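You operate a simulated robot arm through the tools that you are given. There is no shell and no other tool. Be economical: measure what you need, move in short steps, check, and stop when the job is done.

You are at the controls of a simulated two-armed robot. One attempt, no reset.

## Task
Pick up the grey filter with one hand, pass it to the other hand and put it on the stitch bench. Put three of the rollers from the second shelf, bench half from the bottom on the wrapped pack there. Take the roller block on the stock cart deck and put it away on the booklet shelf. Take the tape roll and put it on the cart shelf. Open the cupboard door, fetch the tab board from the centre board and set it on top of the small pallet, then shut the door. Take the jog block and leave it on the wrap spot. Take the kraft box on the check bench and put it away on the third shelf, aisle half from the bottom. Take the green pin and put it on the batch tray. The order is free. Set down upright: jog block, kraft box.

It is judged by the outcome, as a careful person would: the job done as asked, and still so three seconds after it is handed in. It fails if anything else is knocked over, pushed out of place, dropped, spilled or broken.

## Robot
Two 7-joint arms with two-finger parallel grippers on one trunk, on a base that drives. Base frame: it is fixed to the floor where the robot stands at the start and does not move with it; the origin is under the middle of the robot, x ahead of it, y to its left, z up; the surface under the hand at the start is at about z = 0.962. Lengths are in m, angles in rad, forces in N, time in s.
The left shoulder is at the start at [0.07, 0.134, 1.07], the right one opposite. With the tool pointing down near the work surface each hand reaches from about 0.1 to 0.62 m from the robot's upright axis, wherever it stands, measured 20 degrees to its own side. Places, roughly: batch tray (51x21x11 cm) [3.8, 4.7, 0.4]; booklet shelf [3.5, -2.8, 0.2]; cart shelf [6.5, 4, 0.2]; cupboard door [5.9, 2.4, 1]; green pin (3x3x13 cm) [3.5, 4.6, 0.9]; grey filter (5x5x12 cm) [0.8, -0.1, 1]; jog block (9x4x6 cm) [4.4, 4.6, 0.9]; kraft box [3.75, 4.5, 1]; roller (4x4x11 cm) [8.5, 5, 0.8]; roller block [6.5, 4, 0.75]; small pallet (54x30x9 cm) [8.2, -0.6, 0.8]; stitch bench [3.2, -2.8, 0.8]; tab board (15x8x2 cm) [6.2, 2.2, 1.1]; tape roll (8x7x3 cm) [6.4, 3.8, 0.6]; third shelf, aisle half [8.5, 4.1, 1.2]; wrap spot [7.1, 6.2, 0.8]; wrapped pack [8.5, 5.25, 0.75]. Payload 1.57 kg a hand.
The tool frame of a hand sits at the grasp point between the pads (the TCP): z along the fingers, y along the line on which they close. The tips reach 0.03 m beyond it. The gripper opens to 0.08 m. The fingers are 0.017 m wide and 0.012 m thick; the gripper's body (0.04 by 0.082 m) begins 0.08 m behind the TCP.
Orientation is that of the tool frame in the base frame, as a unit quaternion [x, y, z, w]. With the fingers straight down and closing along the base's y, the tool's x points along the base's -x, its y along +y and its z along -z.

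## Interface
- The arms move only by the tool arm_command. It takes "left_targets", "right_targets" or both (then of equal length, played together; a hand with none holds still); each is one flat list of numbers, 7 for each row, row after row: the turn, a rotation vector about the tool's x, y, z in rad, then the shift along the tool's x, y, z in mm, then the gripper command, from -1 (shut) to 1 (fully open), values between in proportion. In form: [wx, wy, wz, tx, ty, tz, claw, wx, wy, wz, tx, ty, tz, claw, ...]. A call has 1 to 12 rows; each row is the pose to reach, as a shift and turn from the pose commanded when the call began, along the tool's axes at that moment. Each row takes 0.2 s and may step no farther than 0.05 m and 0.15 rad from the row before; otherwise, or with a gripper value out of range, the whole call is refused. A pose out of reach is approached as far as the arm can. The call stops where the force on the tool passes 40 N (or 10 N more than at its start, if that is more) or the arm is blocked; 0.2 s more then pass. Each finger travels about 0.153 m/s and halts on what it meets, pressing with about 31 N; the grip force reading is that of the motor and also rises with nothing between the fingers. The clock runs only during rows and for 0.2 s after the last one: add rows that repeat a pose to give the fingers time. It gives the time, the measured TCP pose, the force on the tool (base axes), the opening and the grip force at its end, in the units of the frame above (readings bear some noise), with the torque about the TCP (base axes, N m) and any sound that the robot's microphone picked up, and new pictures: "show" is both (left out), scene, wrist or none (wrist: the cameras of the hands that moved).
- Cameras (640 x 400 px; columns grow to the right, rows downward): "scene" is now at [0.1435, -0.0044, 1.3173]; the picture's right is [-0.07, -1.00, 0.00], its down [-0.38, 0.03, -0.92] and it looks along [0.92, -0.07, -0.38] (base axes); focal length 263 px, centre (320, 200). "left" rides on the left gripper at [0.072, 0.007, -0.122] in its tool frame; the picture's right is [-0.09, 1.00, 0.00], its down [-0.84, -0.08, -0.54] and it looks along [-0.54, -0.05, 0.84] (tool axes); focal length 238 px, centre (320, 200). "right" rides on the right gripper at [0.072, -0.007, -0.122] in its tool frame; the picture's right is [0.09, 1.00, 0.00], its down [-0.84, 0.08, -0.54] and it looks along [-0.54, 0.05, 0.84] (tool axes); focal length 238 px, centre (320, 200). There is no depth. A picture from a camera that has moved, and an enlarged one, comes with that camera's place and axes in the base frame and with its lens.
- slide_trunk(by): slides the trunk up (or, below 0, down) by that many m; the arms and the scene camera ride with it, the base frame stays. It gives what a move gives, with no picture.
- steer(legs): drives the robot by 1 to 6 legs, each [ahead, left, turn to the left] in m, m and rad, along the robot's own axes; the way and the turn of a leg run together, so that a leg with both is an arc; at most 1.5 m and 3.142 rad a leg. The arms and the cameras ride along, it lands a little off, and it stops where it bumps. It gives what a move gives, and a new picture of the scene camera.
- pan_tilt(pan, tilt): turns the head with the scene camera to pan (to the left, within 1.501 rad either way) and tilt (down, from -0.506 to 1.204), counted from straight ahead of the robot. It gives what a move gives, and a new picture of the scene camera.
- enlarge(camera, box): a new picture of the part [left, top, right, bottom] of that camera's present view, enlarged. The clock stands still meanwhile.
- hand_in(): hands the job in; it is judged then, once.

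Go step by step. Nothing tells you exact positions but the pictures and the camera data: compare them with the known pose of the tool, close in by small moves and look again before you grip or let go. The budget is 556 turns and 360 pictures, counting those below and the enlarged ones. Unless the task says otherwise, let go and move clear before handing in.

The tools are called by a JSON object that holds its "op" and its "data". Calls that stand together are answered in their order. arm_command: Moves the arms, as the interface text tells. Its arguments: {"type":"object","properties":{"left_targets":{"type":"array","items":{"type":"number"}},"right_targets":{"type":"array","items":{"type":"number"}},"show":{"type":"string","enum":["both","scene","wrist","none"]}},"required":[]} The other tools are called the same way: slide_trunk (by) slides the trunk up or down; steer (legs) drives the base; pan_tilt (pan, tilt) turns the head that bears the scene camera; enlarge (camera, box) takes an enlarged picture of a part of a camera's view; hand_in () hands the job in.

At the start:

```text
t: 0.0
left_position: [0.5019, 0.1771, 1.1746]
left_orientation: [0.0, 1.0, 0.0, -0.001]
left_wrist_force: [-0.4, -0.9, -0.1]
left_torque: [0.02, 0.02, 0.0]
left_width: 0.0802
left_gripper_force: 0.1
right_position: [0.373, -0.2299, 1.1429]
right_orientation: [-0.001, 1.0, 0.0, 0.0]
right_wrist_force: [-0.6, 0.1, 0.1]
right_torque: [0.02, 0.0, -0.02]
right_width: 0.0798
right_gripper_force: 0.1
trunk travel left (down, up): [-0.643, 0.297]
robot x, y, heading: [-0.0026, -0.0023, 0.004]
head pan, tilt: [-0.073, 0.393]
```

scene: 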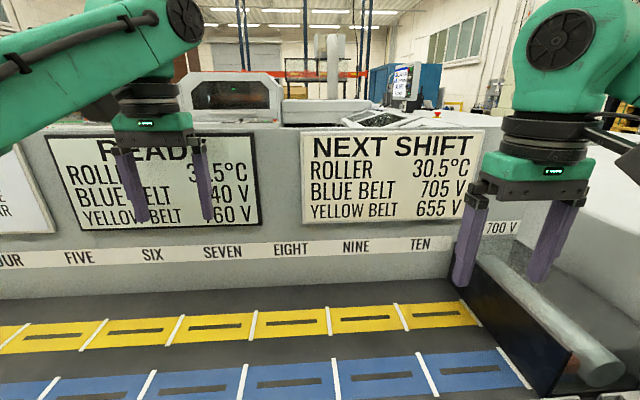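
right: 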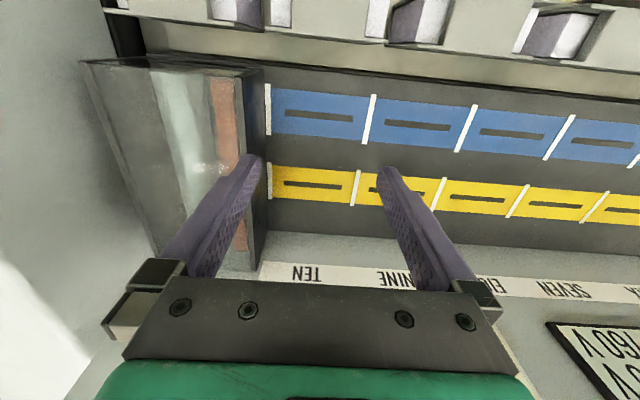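
left: 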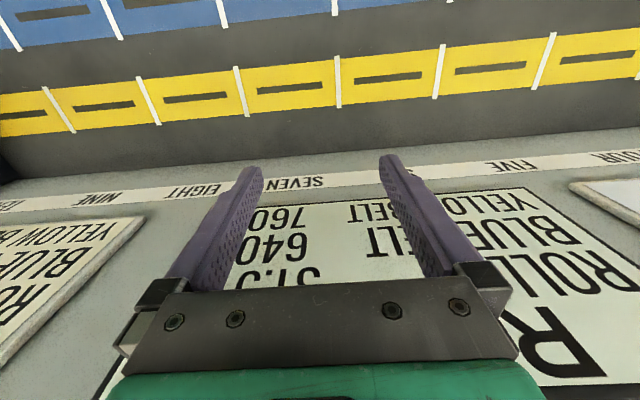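

I see a machine front with signs and a belt with blue and yellow fields. The grey filter isn't obvious yet, so I'll look around with the head.

{"op": "pan_tilt", "data": {"pan": 0, "tilt": 0.8}}

{"op": "pan_tilt", "data": {"pan": -0.9, "tilt": 0.5}}

{"op": "pan_tilt", "data": {"pan": 0.9, "tilt": 0.5}}

```text
t: 0.9
left_position: [0.5014, 0.1779, 1.173]
left_orientation: [0.0, 1.0, 0.0, 0.0]
left_wrist_force: [-0.4, -0.9, 0.6]
left_torque: [0.03, -0.01, -0.03]
left_width: 0.08
left_gripper_force: 0.1
right_position: [0.3733, -0.229, 1.1433]
right_orientation: [0.0, 1.0, 0.001, -0.001]
right_wrist_force: [-0.2, -0.2, -0.3]
right_torque: [0.05, 0.01, 0.01]
right_width: 0.0802
right_gripper_force: 0.1
trunk travel left (down, up): [-0.643, 0.297]
robot x, y, heading: [-0.0032, 0.0012, 0.001]
head pan, tilt: [0.0, 0.799]
camera scene: at [0.1317, 0.0023, 1.2816], right [0.0, -1.0, 0.0], down [-0.72, 0.0, -0.7], along [0.7, 0.0, -0.72], focal length 263 px, centre (320, 200)
```

scene: 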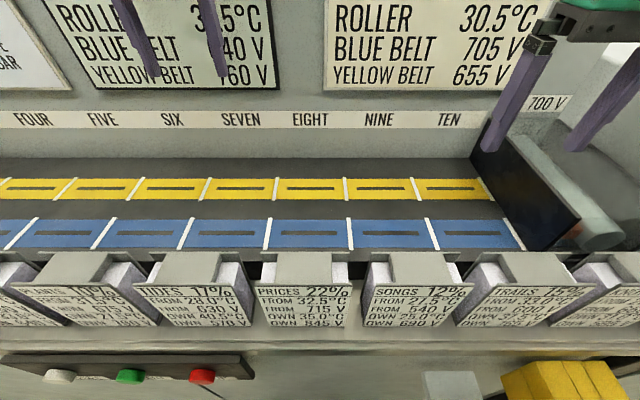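

```text
t: 2.1
left_position: [0.5001, 0.1764, 1.1725]
left_orientation: [0.0, 1.0, 0.0, 0.0]
left_wrist_force: [-0.7, -0.3, -0.3]
left_torque: [0.01, 0.01, 0.01]
left_width: 0.0797
left_gripper_force: 0.0
right_position: [0.3723, -0.2294, 1.1423]
right_orientation: [0.0, 1.0, 0.0, 0.0]
right_wrist_force: [0.3, -0.3, 0.8]
right_torque: [-0.02, -0.02, 0.0]
right_width: 0.0799
right_gripper_force: 0.1
trunk travel left (down, up): [-0.643, 0.297]
robot x, y, heading: [-0.0003, -0.0005, -0.004]
head pan, tilt: [-0.901, 0.499]
camera scene: at [0.1076, -0.0689, 1.3075], right [-0.78, -0.62, 0.0], down [-0.3, 0.38, -0.88], along [0.55, -0.69, -0.48], focal length 263 px, centre (320, 200)
```

scene: 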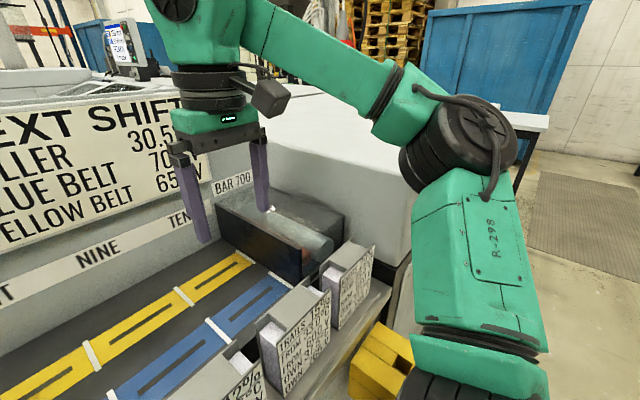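

```text
t: 3.9
left_position: [0.5013, 0.1773, 1.1738]
left_orientation: [0.0, 1.0, 0.001, 0.0]
left_wrist_force: [0.4, -0.8, -0.3]
left_torque: [-0.03, -0.01, -0.02]
left_width: 0.0804
left_gripper_force: 0.1
right_position: [0.3736, -0.23, 1.1423]
right_orientation: [0.0, 1.0, 0.0, 0.001]
right_wrist_force: [0.2, 0.4, -0.4]
right_torque: [-0.01, -0.01, -0.01]
right_width: 0.0802
right_gripper_force: 0.1
trunk travel left (down, up): [-0.643, 0.297]
robot x, y, heading: [0.0004, 0.0007, -0.004]
head pan, tilt: [0.901, 0.499]
camera scene: at [0.1076, 0.0736, 1.3075], right [0.78, -0.62, 0.0], down [-0.3, -0.37, -0.88], along [0.55, 0.69, -0.48], focal length 263 px, centre (320, 200)
```

scene: 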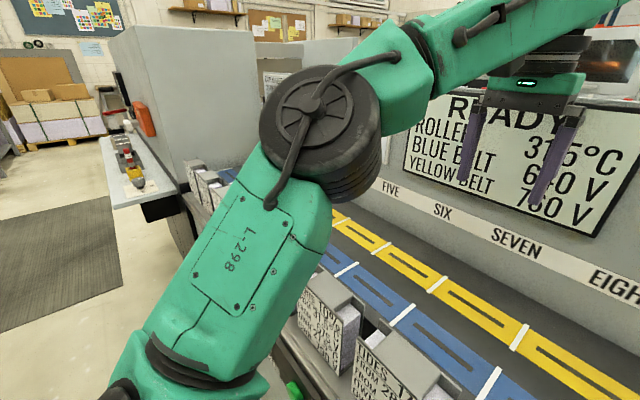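

The filter isn't on the belt; it may lie behind the signboard on the machine top. I'll raise the trunk and look forward.

{"op": "slide_trunk", "data": {"by": 0.28}}

{"op": "pan_tilt", "data": {"pan": -0.1, "tilt": 0.55}}

```text
t: 6.7
left_position: [0.5013, 0.1761, 1.4534]
left_orientation: [0.001, 1.0, 0.0, 0.0]
left_wrist_force: [0.9, -0.4, -0.1]
left_torque: [0.02, 0.0, 0.0]
left_width: 0.0801
left_gripper_force: 0.1
right_position: [0.3721, -0.2317, 1.4225]
right_orientation: [-0.001, 1.0, 0.0, 0.0]
right_wrist_force: [0.0, 0.6, 0.2]
right_torque: [0.03, 0.04, 0.02]
right_width: 0.08
right_gripper_force: 0.1
trunk travel left (down, up): [-0.923, 0.017]
robot x, y, heading: [0.0009, -0.0014, 0.002]
head pan, tilt: [0.901, 0.499]
```

```text
t: 8.0
left_position: [0.501, 0.1772, 1.4536]
left_orientation: [0.0, 1.0, 0.0, 0.0]
left_wrist_force: [-0.3, 0.8, -0.6]
left_torque: [-0.01, -0.01, 0.01]
left_width: 0.0799
left_gripper_force: 0.0
right_position: [0.3725, -0.2303, 1.4227]
right_orientation: [0.0, 1.0, 0.001, 0.0]
right_wrist_force: [0.1, 0.1, 0.4]
right_torque: [0.03, -0.01, 0.0]
right_width: 0.0801
right_gripper_force: 0.1
trunk travel left (down, up): [-0.923, 0.017]
robot x, y, heading: [0.0002, 0.0003, -0.003]
head pan, tilt: [-0.099, 0.55]
camera scene: at [0.1404, -0.0064, 1.583], right [-0.1, -1.0, 0.0], down [-0.52, 0.05, -0.85], along [0.85, -0.08, -0.52], focal length 263 px, centre (320, 200)
```

scene: 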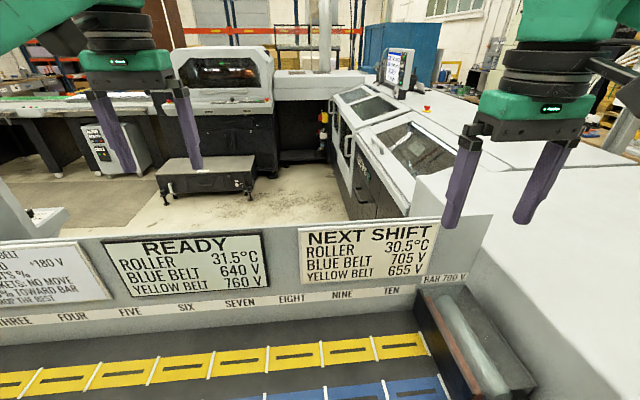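

{"op": "enlarge", "data": {"camera": "scene", "box": [400, 220, 640, 400]}}

{"op": "pan_tilt", "data": {"pan": 0.5, "tilt": 0.6}}

{"op": "pan_tilt", "data": {"pan": -0.3, "tilt": 1.1}}

```text
2.22 times, centred on (520, 310) of scene
camera zoom: at [0.1404, -0.0064, 1.583], right [-0.1, -1.0, 0.0], down [-0.52, 0.05, -0.85], along [0.85, -0.08, -0.52], focal length 584 px, centre (-124, -44)
```

zoom: 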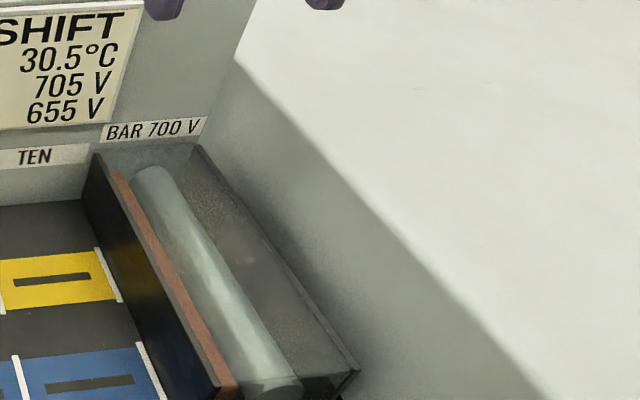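

```text
t: 9.0
left_position: [0.5013, 0.1762, 1.4539]
left_orientation: [0.0, 1.0, 0.0, 0.0]
left_wrist_force: [0.0, 0.3, -0.4]
left_torque: [0.02, -0.05, 0.0]
left_width: 0.0799
left_gripper_force: 0.0
right_position: [0.3719, -0.2298, 1.4209]
right_orientation: [0.0, 1.0, 0.001, 0.0]
right_wrist_force: [0.3, 0.4, 0.2]
right_torque: [0.01, 0.01, -0.01]
right_width: 0.08
right_gripper_force: 0.1
trunk travel left (down, up): [-0.923, 0.017]
robot x, y, heading: [0.0028, 0.0004, -0.0]
head pan, tilt: [0.499, 0.6]
camera scene: at [0.1287, 0.0445, 1.5784], right [0.48, -0.88, 0.0], down [-0.5, -0.27, -0.83], along [0.72, 0.39, -0.56], focal length 263 px, centre (320, 200)
```

scene: 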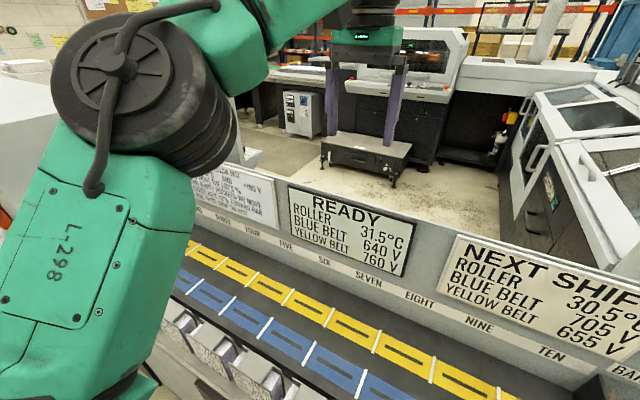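

```text
t: 10.1
left_position: [0.5017, 0.1777, 1.4543]
left_orientation: [0.0, 1.0, 0.0, 0.0]
left_wrist_force: [0.1, -0.4, -0.3]
left_torque: [-0.01, -0.01, 0.03]
left_width: 0.0798
left_gripper_force: 0.0
right_position: [0.3742, -0.2306, 1.4235]
right_orientation: [0.0, 1.0, 0.0, 0.0]
right_wrist_force: [0.0, -0.6, -1.0]
right_torque: [-0.02, 0.0, -0.02]
right_width: 0.0799
right_gripper_force: 0.0
trunk travel left (down, up): [-0.923, 0.017]
robot x, y, heading: [-0.0025, -0.0019, -0.003]
head pan, tilt: [-0.3, 1.1]
camera scene: at [0.1114, -0.0161, 1.5399], right [-0.29, -0.96, 0.0], down [-0.85, 0.26, -0.45], along [0.43, -0.13, -0.89], focal length 263 px, centre (320, 200)
```

scene: 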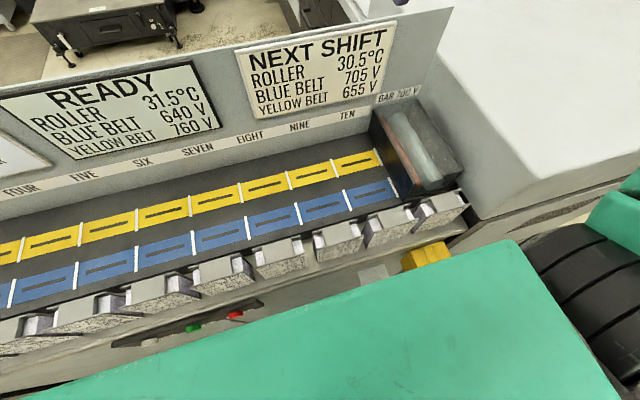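

Nothing grey of that size on this side; it may be standing on something hidden behind the panel. I'll reach the hands forward high up and look with the wrist cameras.

{"op": "arm_command", "data": {"right_targets": [0, 0, 0, -45, -45, 0, 1, 0, 0, 0, -90, -70, 0, 1, 0, 0, 0, -135, -70, 0, 1, 0, 0, 0, -180, -70, 0, 1, 0, 0, 0, -220, -70, 0, 1], "left_targets": [0, 0, 0, 0, 0, 0, 1, 0, 0, 0, 0, 0, 0, 1, 0, 0, 0, -45, 0, 0, 1, 0, 0, 0, -90, 0, 0, 1, 0, 0, 0, -90, 0, 0, 1], "show": "wrist"}}

```text
refused: row 1 steps farther than a row can; nothing moved
```

{"op": "arm_command", "data": {"right_targets": [0, 0, 0, -40, 0, 0, 1, 0, 0, 0, -85, 0, 0, 1, 0, 0, 0, -130, 0, 0, 1, 0, 0, 0, -175, 0, 0, 1, 0, 0, 0, -220, 0, 0, 1], "left_targets": [0, 0, 0, 0, 0, 0, 1, 0, 0, 0, 0, 0, 0, 1, 0, 0, 0, -45, 0, 0, 1, 0, 0, 0, -90, 0, 0, 1, 0, 0, 0, -90, 0, 0, 1], "show": "wrist"}}

```text
t: 11.3
left_position: [0.5426, 0.1825, 1.4161]
left_orientation: [0.0, 1.0, -0.001, 0.001]
left_wrist_force: [0.6, 0.1, 0.3]
left_torque: [-0.02, 0.01, 0.01]
left_width: 0.0799
left_gripper_force: 0.1
left hand out of reach, approached as far as the arm can: row 3, 4, 5
right_position: [0.5179, -0.2147, 1.3995]
right_orientation: [0.001, 1.0, -0.001, 0.0]
right_wrist_force: [-0.4, 0.1, -1.1]
right_torque: [-0.01, 0.0, -0.03]
right_width: 0.0803
right_gripper_force: 0.0
right hand out of reach, approached as far as the arm can: row 3, 4, 5
trunk travel left (down, up): [-0.923, 0.017]
robot x, y, heading: [-0.0048, -0.0008, -0.001]
head pan, tilt: [-0.3, 1.1]
camera right: at [0.4455, -0.2198, 1.5214], right [-0.09, 1.0, 0.0], down [0.84, 0.08, 0.54], along [0.54, 0.05, -0.84], focal length 238 px, centre (320, 200)
camera left: at [0.4701, 0.1922, 1.5372], right [0.09, 1.0, 0.0], down [0.84, -0.08, 0.54], along [0.54, -0.05, -0.84], focal length 238 px, centre (320, 200)
```

right: 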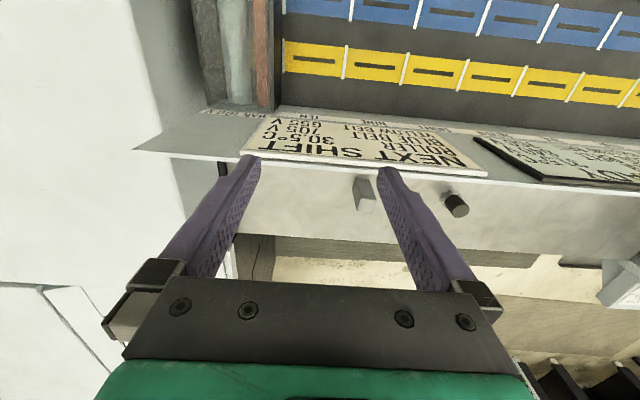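
left: 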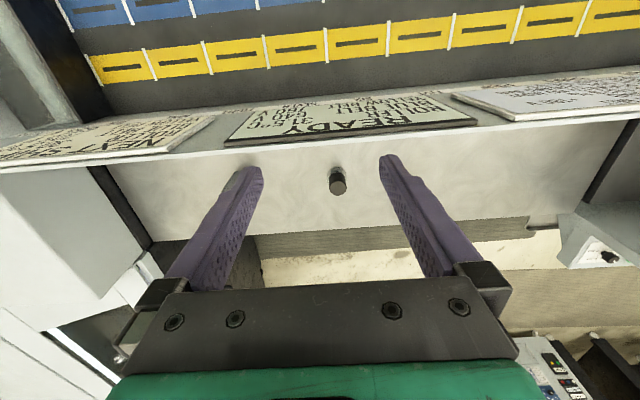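

Behind the panel is a ledge with a grey filter (right view ~365,195) and a dark knob. I'll zoom in on it, and survey the room to see whether the ledge is reachable from the far side.

{"op": "enlarge", "data": {"camera": "right", "box": [280, 140, 520, 290]}}

{"op": "pan_tilt", "data": {"pan": 0.4, "tilt": 0.1}}

{"op": "pan_tilt", "data": {"pan": -0.8, "tilt": 0.2}}

{"op": "pan_tilt", "data": {"pan": 1.5, "tilt": 0.3}}

{"op": "pan_tilt", "data": {"pan": -1.5, "tilt": 0.3}}

```text
2.67 times, centred on (400, 215) of right
camera zoom: at [0.4455, -0.2198, 1.5214], right [-0.09, 1.0, 0.0], down [0.84, 0.08, 0.54], along [0.54, 0.05, -0.84], focal length 636 px, centre (107, 160)
```

zoom: 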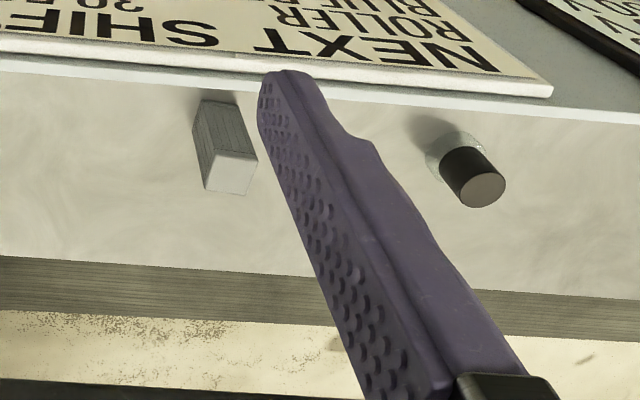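

```text
t: 12.6
left_position: [0.5415, 0.1829, 1.4159]
left_orientation: [0.0, 1.0, 0.0, 0.0]
left_wrist_force: [-0.3, -0.4, 0.1]
left_torque: [-0.01, 0.0, -0.01]
left_width: 0.0801
left_gripper_force: 0.1
right_position: [0.5179, -0.2173, 1.3995]
right_orientation: [0.001, 1.0, 0.0, 0.001]
right_wrist_force: [0.2, 0.9, -0.7]
right_torque: [0.0, -0.01, -0.01]
right_width: 0.0799
right_gripper_force: 0.1
trunk travel left (down, up): [-0.923, 0.017]
robot x, y, heading: [0.0015, -0.0021, -0.007]
head pan, tilt: [0.4, 0.099]
camera scene: at [0.1364, 0.0384, 1.6245], right [0.39, -0.92, 0.0], down [-0.09, -0.04, -0.99], along [0.92, 0.39, -0.1], focal length 263 px, centre (320, 200)
```

scene: 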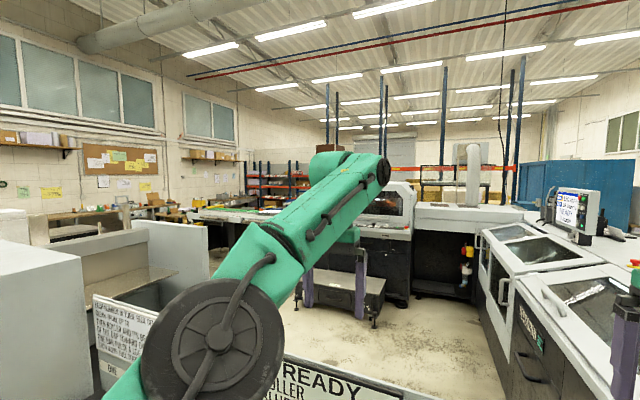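

```text
t: 14.0
left_position: [0.5414, 0.1822, 1.4174]
left_orientation: [0.0, 1.0, -0.001, 0.001]
left_wrist_force: [0.0, -1.0, 0.0]
left_torque: [0.0, 0.01, -0.01]
left_width: 0.08
left_gripper_force: 0.0
right_position: [0.5172, -0.2167, 1.4003]
right_orientation: [0.001, 1.0, 0.0, 0.001]
right_wrist_force: [-0.1, 0.7, 0.1]
right_torque: [0.0, 0.02, 0.02]
right_width: 0.08
right_gripper_force: 0.0
trunk travel left (down, up): [-0.923, 0.017]
robot x, y, heading: [-0.0002, -0.0007, 0.001]
head pan, tilt: [-0.799, 0.201]
camera scene: at [0.1162, -0.0643, 1.6152], right [-0.72, -0.7, 0.0], down [-0.14, 0.14, -0.98], along [0.68, -0.7, -0.2], focal length 263 px, centre (320, 200)
```

scene: 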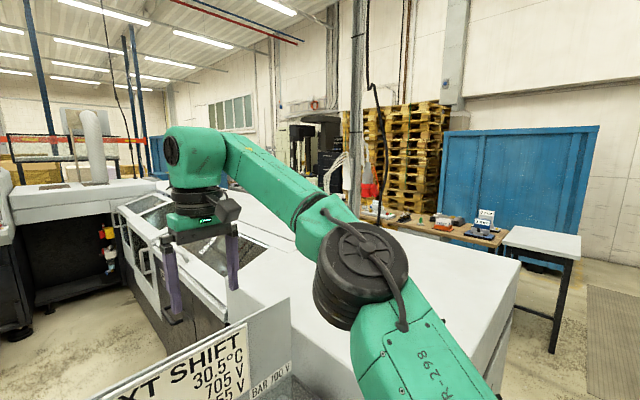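

```text
t: 16.1
left_position: [0.5423, 0.1821, 1.4157]
left_orientation: [0.0, 1.0, 0.0, 0.0]
left_wrist_force: [-0.1, 0.7, 0.3]
left_torque: [0.01, 0.02, 0.03]
left_width: 0.08
left_gripper_force: 0.1
right_position: [0.5166, -0.2169, 1.3992]
right_orientation: [0.001, 1.0, 0.0, 0.001]
right_wrist_force: [0.3, 0.1, -0.4]
right_torque: [0.0, -0.02, -0.01]
right_width: 0.0802
right_gripper_force: 0.1
trunk travel left (down, up): [-0.923, 0.017]
robot x, y, heading: [0.0001, 0.0018, -0.002]
head pan, tilt: [1.499, 0.3]
camera scene: at [0.0579, 0.0955, 1.6059], right [1.0, -0.07, 0.0], down [-0.02, -0.29, -0.96], along [0.07, 0.95, -0.3], focal length 263 px, centre (320, 200)
```

scene: 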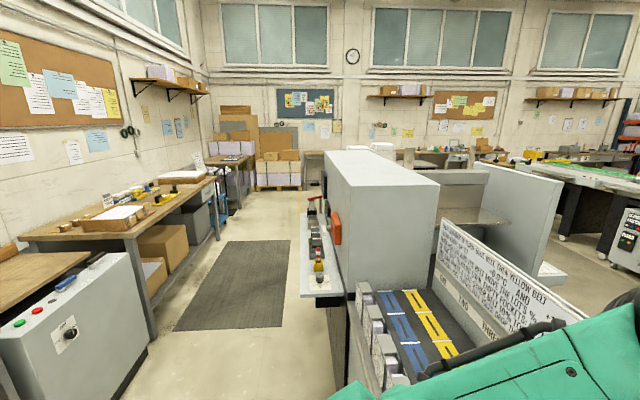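

```text
t: 18.7
left_position: [0.5409, 0.1817, 1.4173]
left_orientation: [0.0, 1.0, 0.0, 0.001]
left_wrist_force: [0.6, -0.3, 0.0]
left_torque: [0.02, 0.0, -0.01]
left_width: 0.0799
left_gripper_force: 0.1
right_position: [0.5172, -0.2175, 1.4008]
right_orientation: [0.0, 1.0, 0.0, 0.001]
right_wrist_force: [0.3, -0.2, -0.1]
right_torque: [0.03, 0.01, -0.01]
right_width: 0.0801
right_gripper_force: 0.1
trunk travel left (down, up): [-0.923, 0.017]
robot x, y, heading: [0.0028, 0.0013, -0.002]
head pan, tilt: [-1.499, 0.3]
camera scene: at [0.0579, -0.0908, 1.6059], right [-1.0, -0.07, 0.0], down [-0.02, 0.29, -0.96], along [0.07, -0.95, -0.3], focal length 263 px, centre (320, 200)
```

scene: 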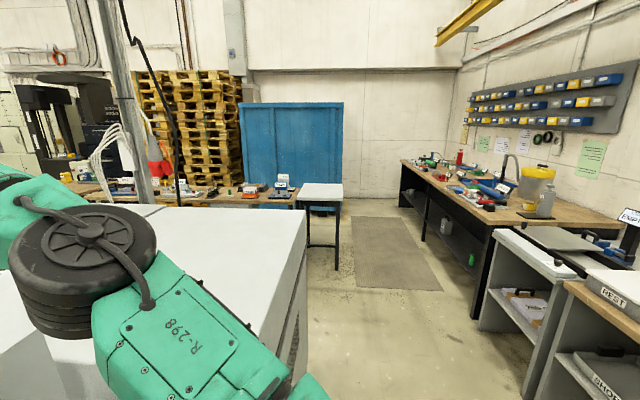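

The grey filter stands upright at about [0.80, -0.06, 0.87–0.99] on a ledge behind the panel, best reached from the far side. I'll tuck the arms and drive around the left end of the machine.

{"op": "arm_command", "data": {"right_targets": [0, 0, 0, 45, 0, 0, 1, 0, 0, 0, 90, 0, 0, 1, 0, 0, 0, 135, 0, 0, 1, 0, 0, 0, 180, 0, 0, 1, 0, 0, 0, 210, 0, 0, 1], "left_targets": [0, 0, 0, 45, 0, 0, 1, 0, 0, 0, 90, 0, 0, 1, 0, 0, 0, 135, 0, 0, 1, 0, 0, 0, 180, 0, 0, 1, 0, 0, 0, 220, 0, 0, 1], "show": "none"}}

{"op": "pan_tilt", "data": {"pan": 0.9, "tilt": 0.4}}

{"op": "pan_tilt", "data": {"pan": 1.2, "tilt": 1.0}}

```text
t: 19.9
left_position: [0.3099, 0.1811, 1.421]
left_orientation: [0.0, 1.0, 0.0, 0.003]
left_wrist_force: [0.3, 0.1, -0.3]
left_torque: [0.01, 0.01, -0.02]
left_width: 0.0802
left_gripper_force: 0.1
right_position: [0.3003, -0.2147, 1.403]
right_orientation: [-0.001, 1.0, 0.001, 0.002]
right_wrist_force: [-1.0, 0.0, 0.0]
right_torque: [0.02, -0.05, 0.02]
right_width: 0.0802
right_gripper_force: 0.1
trunk travel left (down, up): [-0.923, 0.017]
robot x, y, heading: [-0.0013, 0.0007, -0.003]
head pan, tilt: [-1.499, 0.3]
```

```text
t: 22.1
left_position: [0.3163, 0.1808, 1.4184]
left_orientation: [-0.001, 1.0, 0.0, 0.0]
left_wrist_force: [-0.9, 0.4, -0.5]
left_torque: [0.01, -0.02, 0.01]
left_width: 0.08
left_gripper_force: 0.1
right_position: [0.3072, -0.2141, 1.4026]
right_orientation: [0.0, 1.0, 0.0, 0.0]
right_wrist_force: [-1.0, 0.3, -0.1]
right_torque: [0.02, 0.01, 0.0]
right_width: 0.0801
right_gripper_force: 0.0
trunk travel left (down, up): [-0.923, 0.017]
robot x, y, heading: [0.0011, -0.0016, 0.002]
head pan, tilt: [0.901, 0.4]
camera scene: at [0.1086, 0.0749, 1.5967], right [0.78, -0.62, 0.0], down [-0.24, -0.3, -0.92], along [0.57, 0.72, -0.39], focal length 263 px, centre (320, 200)
```

scene: 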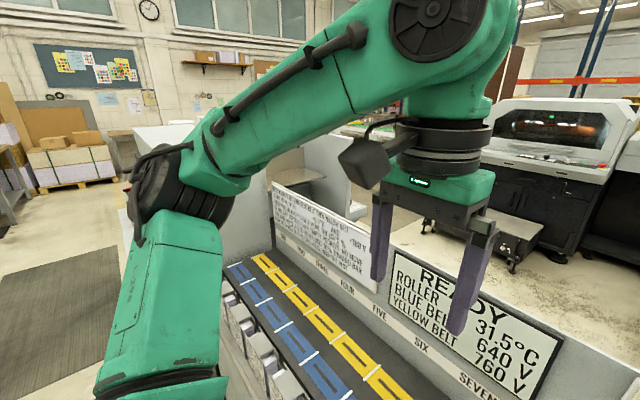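

```text
t: 23.1
left_position: [0.3157, 0.1806, 1.4197]
left_orientation: [0.0, 1.0, 0.0, 0.001]
left_wrist_force: [0.3, 0.2, 0.3]
left_torque: [-0.02, 0.01, 0.03]
left_width: 0.0799
left_gripper_force: 0.1
right_position: [0.307, -0.2138, 1.4012]
right_orientation: [0.0, 1.0, 0.0, 0.0]
right_wrist_force: [-0.1, 0.0, -0.1]
right_torque: [0.03, 0.01, 0.0]
right_width: 0.0799
right_gripper_force: 0.0
trunk travel left (down, up): [-0.923, 0.017]
robot x, y, heading: [0.0005, 0.0015, 0.002]
head pan, tilt: [1.201, 1.0]
camera scene: at [0.0762, 0.0673, 1.5465], right [0.93, -0.36, 0.0], down [-0.3, -0.78, -0.54], along [0.2, 0.5, -0.84], focal length 263 px, centre (320, 200)
```

scene: 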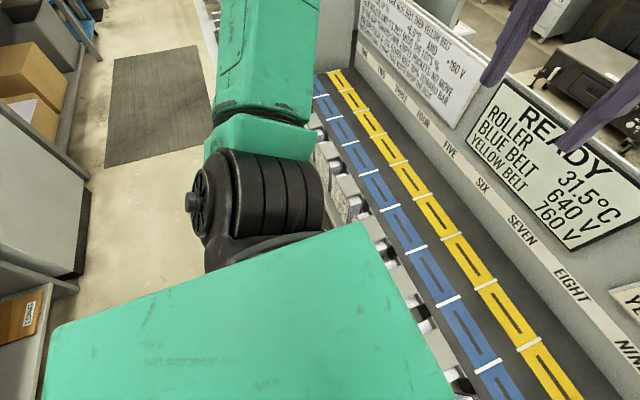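

Aisle runs along x≈-0.4 to the left. I'll back up, turn left and look.

{"op": "steer", "data": {"legs": [[-0.4, 0, 0], [0, 0, 1.571]]}}

{"op": "pan_tilt", "data": {"pan": 0, "tilt": 0.4}}

```text
t: 29.5
left_position: [-0.5815, 0.3105, 1.4201]
left_orientation: [0.719, -0.695, 0.0, -0.002]
left_wrist_force: [-0.9, -0.1, -0.3]
left_torque: [-0.03, 0.03, -0.01]
left_width: 0.0801
left_gripper_force: 0.1
right_position: [-0.1863, 0.3153, 1.4014]
right_orientation: [0.719, -0.695, -0.001, -0.001]
right_wrist_force: [-0.6, -0.5, -0.2]
right_torque: [0.0, -0.04, 0.0]
right_width: 0.08
right_gripper_force: 0.1
trunk travel left (down, up): [-0.923, 0.017]
robot x, y, heading: [-0.3907, 0.0041, 1.605]
head pan, tilt: [1.201, 1.0]
camera scene: at [-0.4571, 0.077, 1.5465], right [0.33, 0.94, 0.0], down [0.79, -0.28, -0.54], along [-0.51, 0.18, -0.84], focal length 263 px, centre (320, 200)
```

scene: 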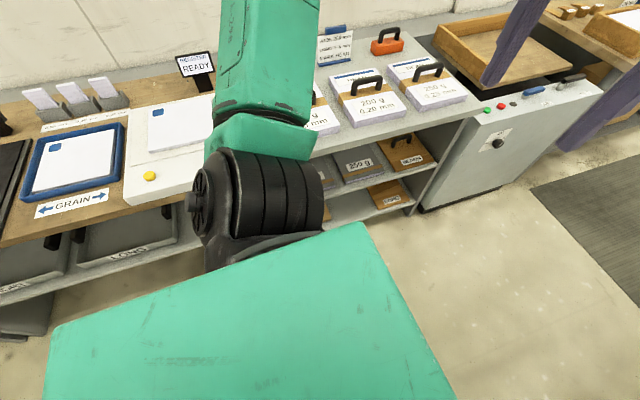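

```text
t: 30.9
left_position: [-0.5825, 0.3104, 1.418]
left_orientation: [0.719, -0.695, 0.001, 0.0]
left_wrist_force: [0.2, -0.3, -0.5]
left_torque: [0.01, 0.01, -0.02]
left_width: 0.08
left_gripper_force: 0.1
right_position: [-0.1872, 0.3149, 1.4008]
right_orientation: [0.719, -0.695, 0.0, 0.0]
right_wrist_force: [0.5, -0.1, 0.2]
right_torque: [0.03, 0.01, -0.04]
right_width: 0.0802
right_gripper_force: 0.0
trunk travel left (down, up): [-0.923, 0.017]
robot x, y, heading: [-0.3908, 0.0066, 1.609]
head pan, tilt: [0.0, 0.4]
camera scene: at [-0.395, 0.1467, 1.5966], right [1.0, 0.04, 0.0], down [0.01, -0.39, -0.92], along [-0.03, 0.92, -0.39], focal length 263 px, centre (320, 200)
```

scene: 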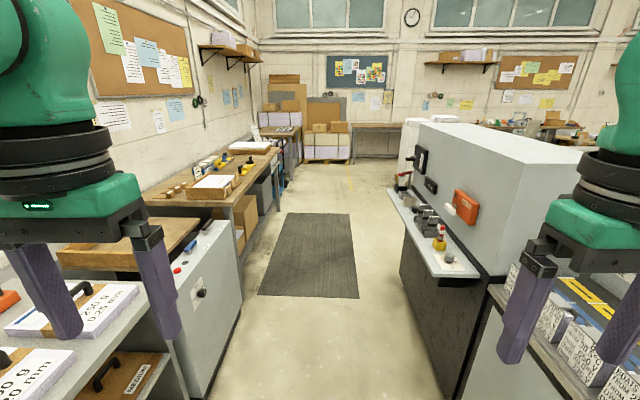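

Aisle is clear. Driving ahead along it.

{"op": "steer", "data": {"legs": [[0, 0, -0.04], [1.5, 0, 0], [1.0, 0, 0]]}}

{"op": "pan_tilt", "data": {"pan": -1.0, "tilt": 0.4}}

```text
t: 43.3
left_position: [-0.6059, 2.7824, 1.4195]
left_orientation: [0.708, -0.706, 0.0, -0.001]
left_wrist_force: [-0.5, -0.7, -0.2]
left_torque: [0.02, -0.02, -0.01]
left_width: 0.0799
left_gripper_force: 0.0
right_position: [-0.2104, 2.7722, 1.4008]
right_orientation: [-0.707, 0.707, 0.0, 0.002]
right_wrist_force: [1.0, -0.5, 0.2]
right_torque: [0.02, 0.0, 0.02]
right_width: 0.08
right_gripper_force: 0.0
trunk travel left (down, up): [-0.923, 0.017]
robot x, y, heading: [-0.4247, 2.4654, 1.571]
head pan, tilt: [0.0, 0.4]
camera scene: at [-0.423, 2.6113, 1.5968], right [1.0, 0.0, 0.0], down [0.0, -0.39, -0.92], along [0.0, 0.92, -0.39], focal length 263 px, centre (320, 200)
```

scene: 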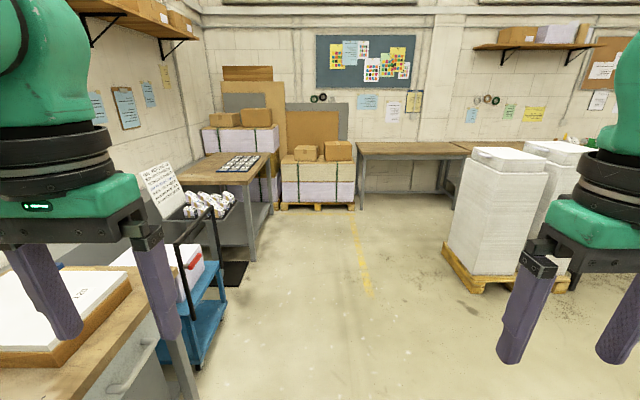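

```text
t: 44.6
left_position: [-0.6046, 2.7824, 1.4188]
left_orientation: [0.708, -0.706, -0.001, -0.001]
left_wrist_force: [0.0, 0.2, 0.8]
left_torque: [-0.04, -0.01, -0.03]
left_width: 0.0801
left_gripper_force: 0.1
right_position: [-0.2097, 2.7736, 1.401]
right_orientation: [-0.706, 0.708, 0.0, 0.001]
right_wrist_force: [0.6, 0.2, 0.1]
right_torque: [0.0, 0.02, -0.03]
right_width: 0.0798
right_gripper_force: 0.1
trunk travel left (down, up): [-0.923, 0.017]
robot x, y, heading: [-0.4218, 2.4655, 1.572]
head pan, tilt: [-1.0, 0.4]
camera scene: at [-0.345, 2.5701, 1.5967], right [0.54, -0.84, 0.0], down [-0.33, -0.21, -0.92], along [0.77, 0.5, -0.39], focal length 263 px, centre (320, 200)
```

scene: 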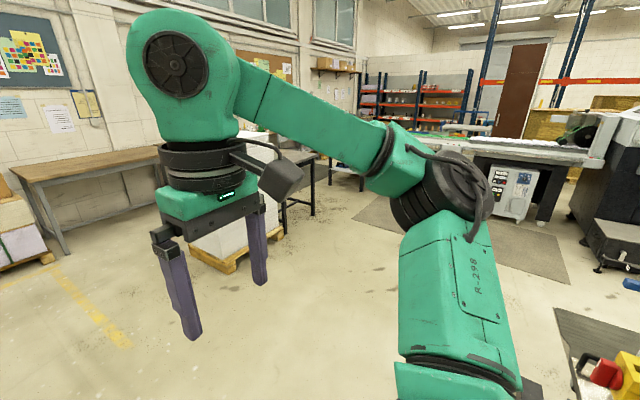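

{"op": "pan_tilt", "data": {"pan": -1.5, "tilt": 0.5}}

```text
t: 45.5
left_position: [-0.6046, 2.7832, 1.4202]
left_orientation: [0.708, -0.706, -0.001, -0.001]
left_wrist_force: [0.1, 0.5, -0.5]
left_torque: [0.01, 0.0, -0.02]
left_width: 0.0801
left_gripper_force: 0.1
right_position: [-0.2096, 2.7729, 1.4009]
right_orientation: [0.707, -0.707, 0.0, 0.001]
right_wrist_force: [0.8, -0.2, 1.2]
right_torque: [-0.01, -0.03, -0.01]
right_width: 0.0802
right_gripper_force: 0.0
trunk travel left (down, up): [-0.923, 0.017]
robot x, y, heading: [-0.4239, 2.4659, 1.573]
head pan, tilt: [-1.499, 0.499]
camera scene: at [-0.3321, 2.527, 1.5876], right [0.07, -1.0, 0.0], down [-0.48, -0.04, -0.88], along [0.88, 0.06, -0.48], focal length 263 px, centre (320, 200)
```

scene: 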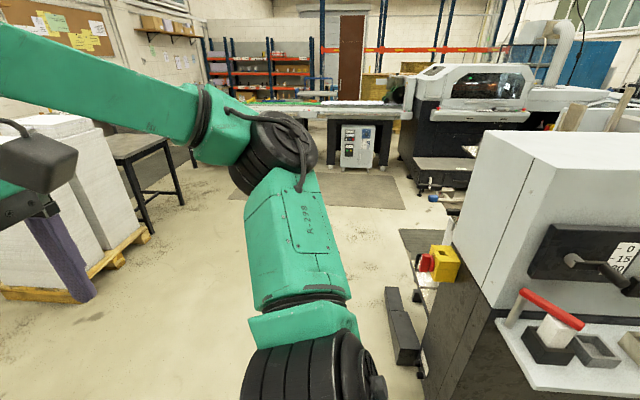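

{"op": "steer", "data": {"legs": [[0.55, 0, 0], [0, 0, -1.571], [1.5, 0, 0]]}}

{"op": "pan_tilt", "data": {"pan": -0.9, "tilt": 0.5}}

{"op": "pan_tilt", "data": {"pan": 0.5, "tilt": 0.3}}

```text
t: 59.7
left_position: [1.4082, 3.2415, 1.4185]
left_orientation: [-0.02, 1.0, 0.0, 0.001]
left_wrist_force: [0.0, 0.2, -0.2]
left_torque: [0.02, 0.0, -0.02]
left_width: 0.0801
left_gripper_force: 0.2
right_position: [1.4128, 2.8468, 1.4014]
right_orientation: [-0.019, 1.0, 0.0, 0.0]
right_wrist_force: [0.4, -0.8, -0.3]
right_torque: [-0.03, 0.03, -0.01]
right_width: 0.0803
right_gripper_force: 0.0
trunk travel left (down, up): [-0.923, 0.017]
robot x, y, heading: [1.1001, 3.0515, 0.039]
head pan, tilt: [-1.499, 0.499]
camera scene: at [1.1603, 2.9627, 1.5876], right [-0.99, -0.11, 0.0], down [-0.05, 0.48, -0.88], along [0.1, -0.87, -0.48], focal length 263 px, centre (320, 200)
```

scene: 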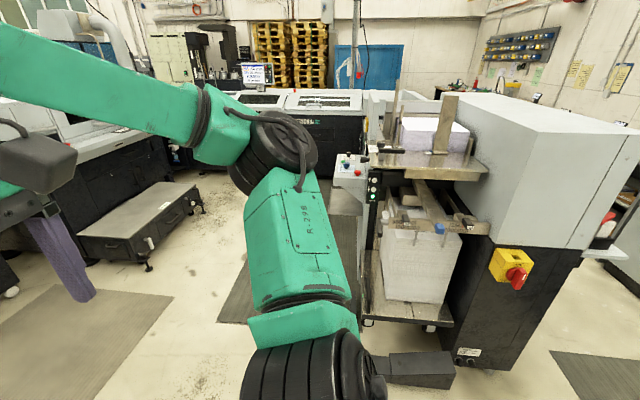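

```text
t: 60.7
left_position: [1.4105, 3.2405, 1.4192]
left_orientation: [-0.021, 1.0, 0.0, 0.0]
left_wrist_force: [-0.4, -0.5, 0.1]
left_torque: [-0.01, 0.0, 0.0]
left_width: 0.0801
left_gripper_force: 0.1
right_position: [1.4148, 2.8475, 1.4022]
right_orientation: [-0.019, 1.0, 0.0, 0.0]
right_wrist_force: [0.4, 0.2, 0.2]
right_torque: [0.02, -0.02, 0.0]
right_width: 0.08
right_gripper_force: 0.1
trunk travel left (down, up): [-0.923, 0.017]
robot x, y, heading: [1.1017, 3.0477, 0.035]
head pan, tilt: [-0.901, 0.499]
camera scene: at [1.2107, 2.9841, 1.5875], right [-0.76, -0.65, 0.0], down [-0.31, 0.36, -0.88], along [0.57, -0.67, -0.48], focal length 263 px, centre (320, 200)
```

scene: 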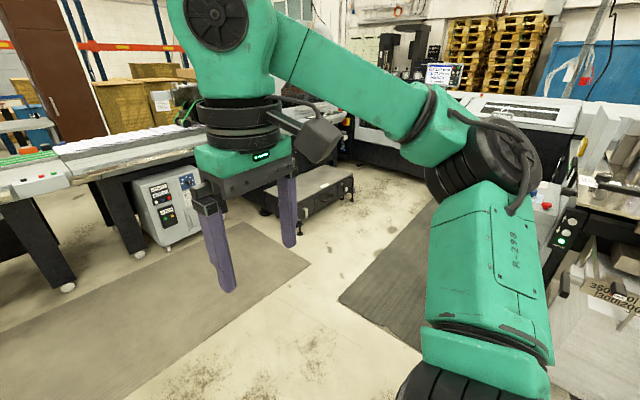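

```text
t: 62.2
left_position: [1.4093, 3.2417, 1.4186]
left_orientation: [-0.02, 1.0, -0.001, 0.001]
left_wrist_force: [0.2, 0.3, 0.3]
left_torque: [0.03, 0.01, -0.01]
left_width: 0.0798
left_gripper_force: 0.1
right_position: [1.4147, 2.8466, 1.4006]
right_orientation: [-0.019, 1.0, 0.0, 0.0]
right_wrist_force: [-0.1, 1.4, -0.4]
right_torque: [0.02, -0.01, -0.01]
right_width: 0.08
right_gripper_force: 0.1
trunk travel left (down, up): [-0.923, 0.017]
robot x, y, heading: [1.0973, 3.0486, 0.039]
head pan, tilt: [0.499, 0.3]
camera scene: at [1.2315, 3.1009, 1.6059], right [0.51, -0.86, 0.0], down [-0.25, -0.15, -0.96], along [0.82, 0.49, -0.3], focal length 263 px, centre (320, 200)
```

scene: 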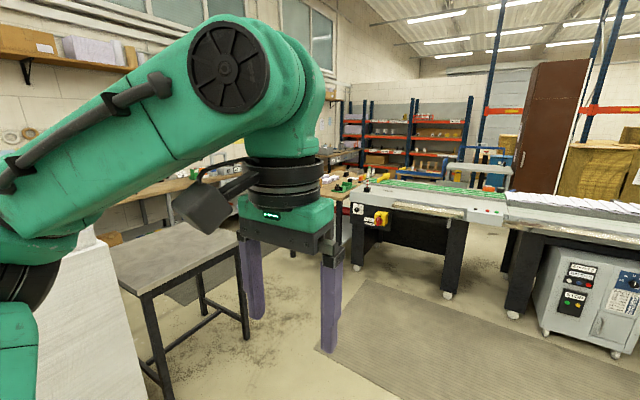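

The aisle at x≈1.8 leads back to the far side of the ledge. I'll drive there.

{"op": "steer", "data": {"legs": [[0.72, 0, 0], [0, 0, -1.61], [1.4, 0, 0]]}}

{"op": "pan_tilt", "data": {"pan": 0, "tilt": 0.5}}

```text
t: 76.9
left_position: [1.843, 1.3178, 1.4189]
left_orientation: [0.736, 0.676, -0.001, 0.0]
left_wrist_force: [0.2, 0.2, 0.1]
left_torque: [-0.03, -0.01, 0.0]
left_width: 0.0799
left_gripper_force: 0.1
right_position: [1.4501, 1.3614, 1.4017]
right_orientation: [0.736, 0.677, -0.001, 0.001]
right_wrist_force: [-0.4, 0.2, 0.6]
right_torque: [0.01, 0.01, -0.02]
right_width: 0.0797
right_gripper_force: 0.1
trunk travel left (down, up): [-0.923, 0.017]
robot x, y, heading: [1.6888, 1.6507, -1.655]
head pan, tilt: [0.499, 0.3]
camera scene: at [1.7243, 1.5156, 1.606], right [-0.91, -0.4, 0.0], down [-0.12, 0.27, -0.96], along [0.39, -0.87, -0.3], focal length 263 px, centre (320, 200)
```

scene: 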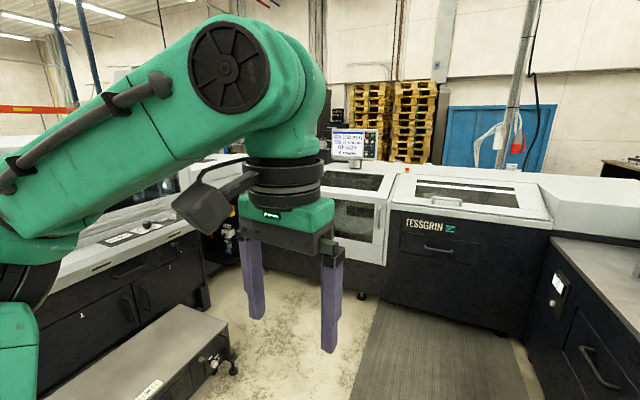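

```text
t: 77.8
left_position: [1.8445, 1.3174, 1.4192]
left_orientation: [0.735, 0.678, 0.0, 0.001]
left_wrist_force: [-0.4, -0.4, -1.0]
left_torque: [-0.01, 0.02, -0.06]
left_width: 0.0797
left_gripper_force: 0.1
right_position: [1.4507, 1.3607, 1.4013]
right_orientation: [0.736, 0.677, 0.0, 0.0]
right_wrist_force: [-0.3, 0.3, 0.3]
right_torque: [-0.04, -0.01, -0.02]
right_width: 0.0802
right_gripper_force: 0.1
trunk travel left (down, up): [-0.923, 0.017]
robot x, y, heading: [1.6871, 1.6472, -1.657]
head pan, tilt: [0.0, 0.499]
camera scene: at [1.679, 1.5091, 1.5875], right [-1.0, 0.08, 0.0], down [0.04, 0.48, -0.88], along [-0.07, -0.88, -0.48], focal length 263 px, centre (320, 200)
```

scene: 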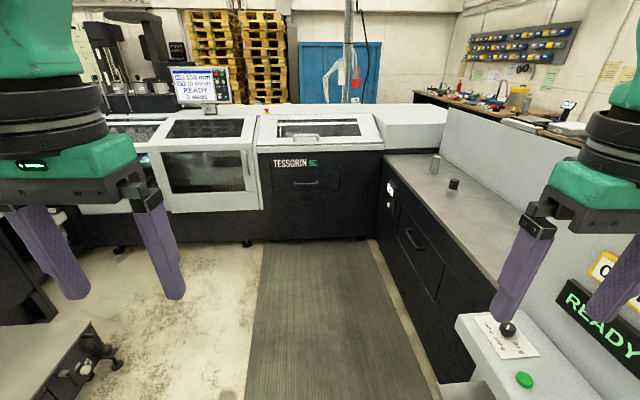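

I now see the filter (436,163) and the knob on the ledge. I'll go to y≈0.15 and face -x.

{"op": "steer", "data": {"legs": [[0, 0.15, 0.086], [1.45, 0, 0], [0, 0, -1.571]]}}

{"op": "pan_tilt", "data": {"pan": 0, "tilt": 0.6}}

```text
t: 89.7
left_position: [1.4857, 0.0727, 1.4177]
left_orientation: [1.0, -0.03, 0.0, 0.0]
left_wrist_force: [0.2, -1.0, 1.2]
left_torque: [-0.02, -0.01, 0.01]
left_width: 0.0801
left_gripper_force: 0.1
right_position: [1.5197, 0.4654, 1.4015]
right_orientation: [1.0, -0.029, 0.0, -0.001]
right_wrist_force: [-0.7, 0.4, -0.7]
right_torque: [0.0, 0.0, -0.01]
right_width: 0.0801
right_gripper_force: 0.1
trunk travel left (down, up): [-0.923, 0.017]
robot x, y, heading: [1.814, 0.2368, 3.085]
head pan, tilt: [0.0, 0.499]
camera scene: at [1.6719, 0.2445, 1.5875], right [0.06, 1.0, 0.0], down [0.48, -0.03, -0.88], along [-0.88, 0.05, -0.48], focal length 263 px, centre (320, 200)
```

scene: 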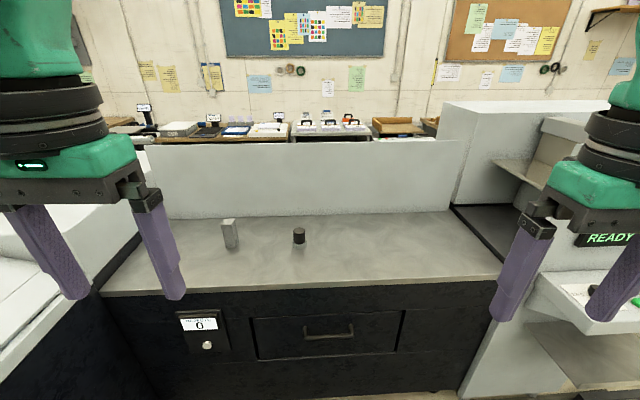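

```text
t: 90.3
left_position: [1.4861, 0.0722, 1.419]
left_orientation: [1.0, -0.03, 0.0, 0.0]
left_wrist_force: [-0.3, 0.0, 0.5]
left_torque: [-0.02, -0.01, -0.02]
left_width: 0.08
left_gripper_force: 0.0
right_position: [1.5191, 0.4657, 1.4008]
right_orientation: [1.0, -0.03, 0.0, 0.0]
right_wrist_force: [0.7, 0.0, 0.3]
right_torque: [-0.03, -0.01, 0.02]
right_width: 0.08
right_gripper_force: 0.0
trunk travel left (down, up): [-0.923, 0.017]
robot x, y, heading: [1.8118, 0.2347, 3.081]
head pan, tilt: [0.0, 0.6]
camera scene: at [1.6745, 0.2446, 1.5785], right [0.06, 1.0, 0.0], down [0.56, -0.03, -0.83], along [-0.82, 0.05, -0.56], focal length 263 px, centre (320, 200)
```

scene: 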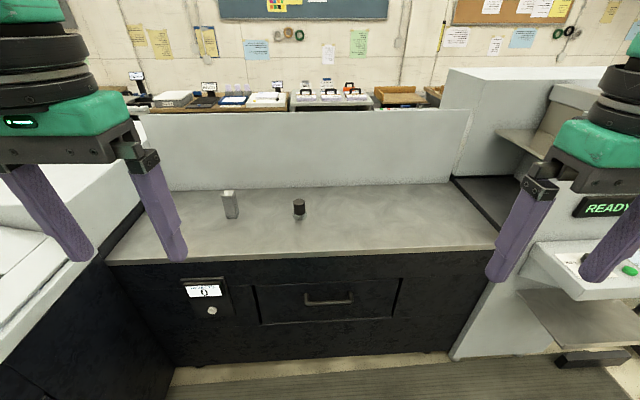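

Filter ~[0.77,-0.09]. Drive closer and lower the trunk.

{"op": "steer", "data": {"legs": [[0, 0, 0.058], [0.48, 0.1, 0]]}}

{"op": "slide_trunk", "data": {"by": -0.33}}

{"op": "arm_command", "data": {"left_targets": [0, 0, 0, 0, 0, 0, 1]}}

```text
t: 93.7
left_position: [1.0181, -0.0359, 1.4197]
left_orientation: [1.0, -0.007, -0.002, 0.0]
left_wrist_force: [0.7, -0.1, -0.8]
left_torque: [0.01, 0.02, 0.0]
left_width: 0.0802
left_gripper_force: 0.1
right_position: [1.0332, 0.3582, 1.4019]
right_orientation: [1.0, -0.007, -0.001, -0.001]
right_wrist_force: [1.1, 0.5, 0.3]
right_torque: [-0.02, 0.0, -0.02]
right_width: 0.0802
right_gripper_force: 0.1
trunk travel left (down, up): [-0.923, 0.017]
robot x, y, heading: [1.3351, 0.1384, 3.124]
head pan, tilt: [0.0, 0.6]
camera scene: at [1.1992, 0.1443, 1.5787], right [0.01, 1.0, 0.0], down [0.56, -0.01, -0.83], along [-0.83, 0.01, -0.56], focal length 263 px, centre (320, 200)
```

scene: 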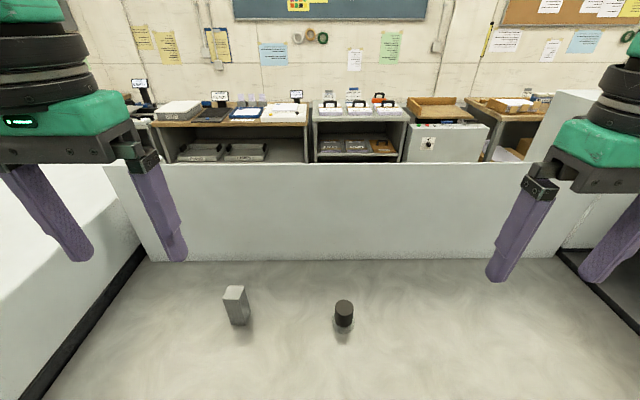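

```text
t: 96.9
left_position: [1.0155, -0.0356, 1.0903]
left_orientation: [1.0, -0.007, -0.002, 0.0]
left_wrist_force: [-0.3, -0.2, -0.8]
left_torque: [0.0, 0.0, -0.02]
left_width: 0.0802
left_gripper_force: 0.0
right_position: [1.0305, 0.3588, 1.0716]
right_orientation: [1.0, -0.007, 0.0, -0.001]
right_wrist_force: [-0.5, 0.8, -0.4]
right_torque: [-0.02, -0.01, -0.01]
right_width: 0.0799
right_gripper_force: 0.1
trunk travel left (down, up): [-0.593, 0.347]
robot x, y, heading: [1.3334, 0.1377, 3.127]
head pan, tilt: [0.0, 0.6]
```

```text
t: 97.3
left_position: [1.0144, -0.0376, 1.0886]
left_orientation: [1.0, -0.007, -0.001, 0.001]
left_wrist_force: [-0.4, 1.1, 0.0]
left_torque: [-0.01, 0.01, -0.01]
left_width: 0.0798
left_gripper_force: 0.1
right_position: [1.0314, 0.3577, 1.0726]
right_orientation: [1.0, -0.006, 0.0, -0.001]
right_wrist_force: [0.8, 0.3, -0.4]
right_torque: [0.01, 0.0, -0.01]
right_width: 0.08
right_gripper_force: 0.1
trunk travel left (down, up): [-0.593, 0.347]
robot x, y, heading: [1.3343, 0.1396, 3.125]
head pan, tilt: [0.0, 0.6]
camera scene: at [1.1964, 0.1439, 1.2485], right [0.01, 1.0, 0.0], down [0.56, -0.01, -0.82], along [-0.82, 0.01, -0.57], focal length 263 px, centre (320, 200)
camera left: at [1.0874, -0.043, 1.2102], right [-0.11, -0.99, 0.0], down [-0.84, 0.09, 0.54], along [-0.54, 0.06, -0.84], focal length 238 px, centre (320, 200)
```

scene: 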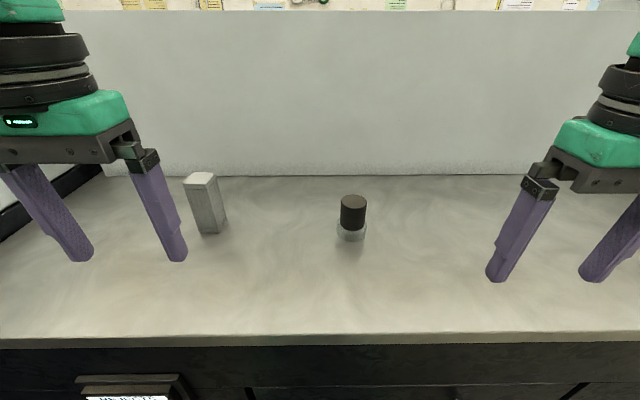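
left: 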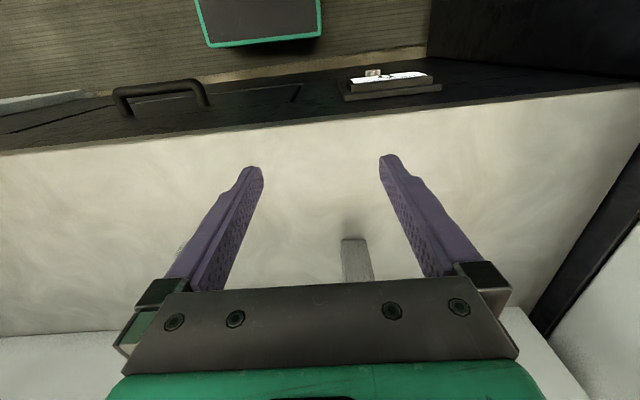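

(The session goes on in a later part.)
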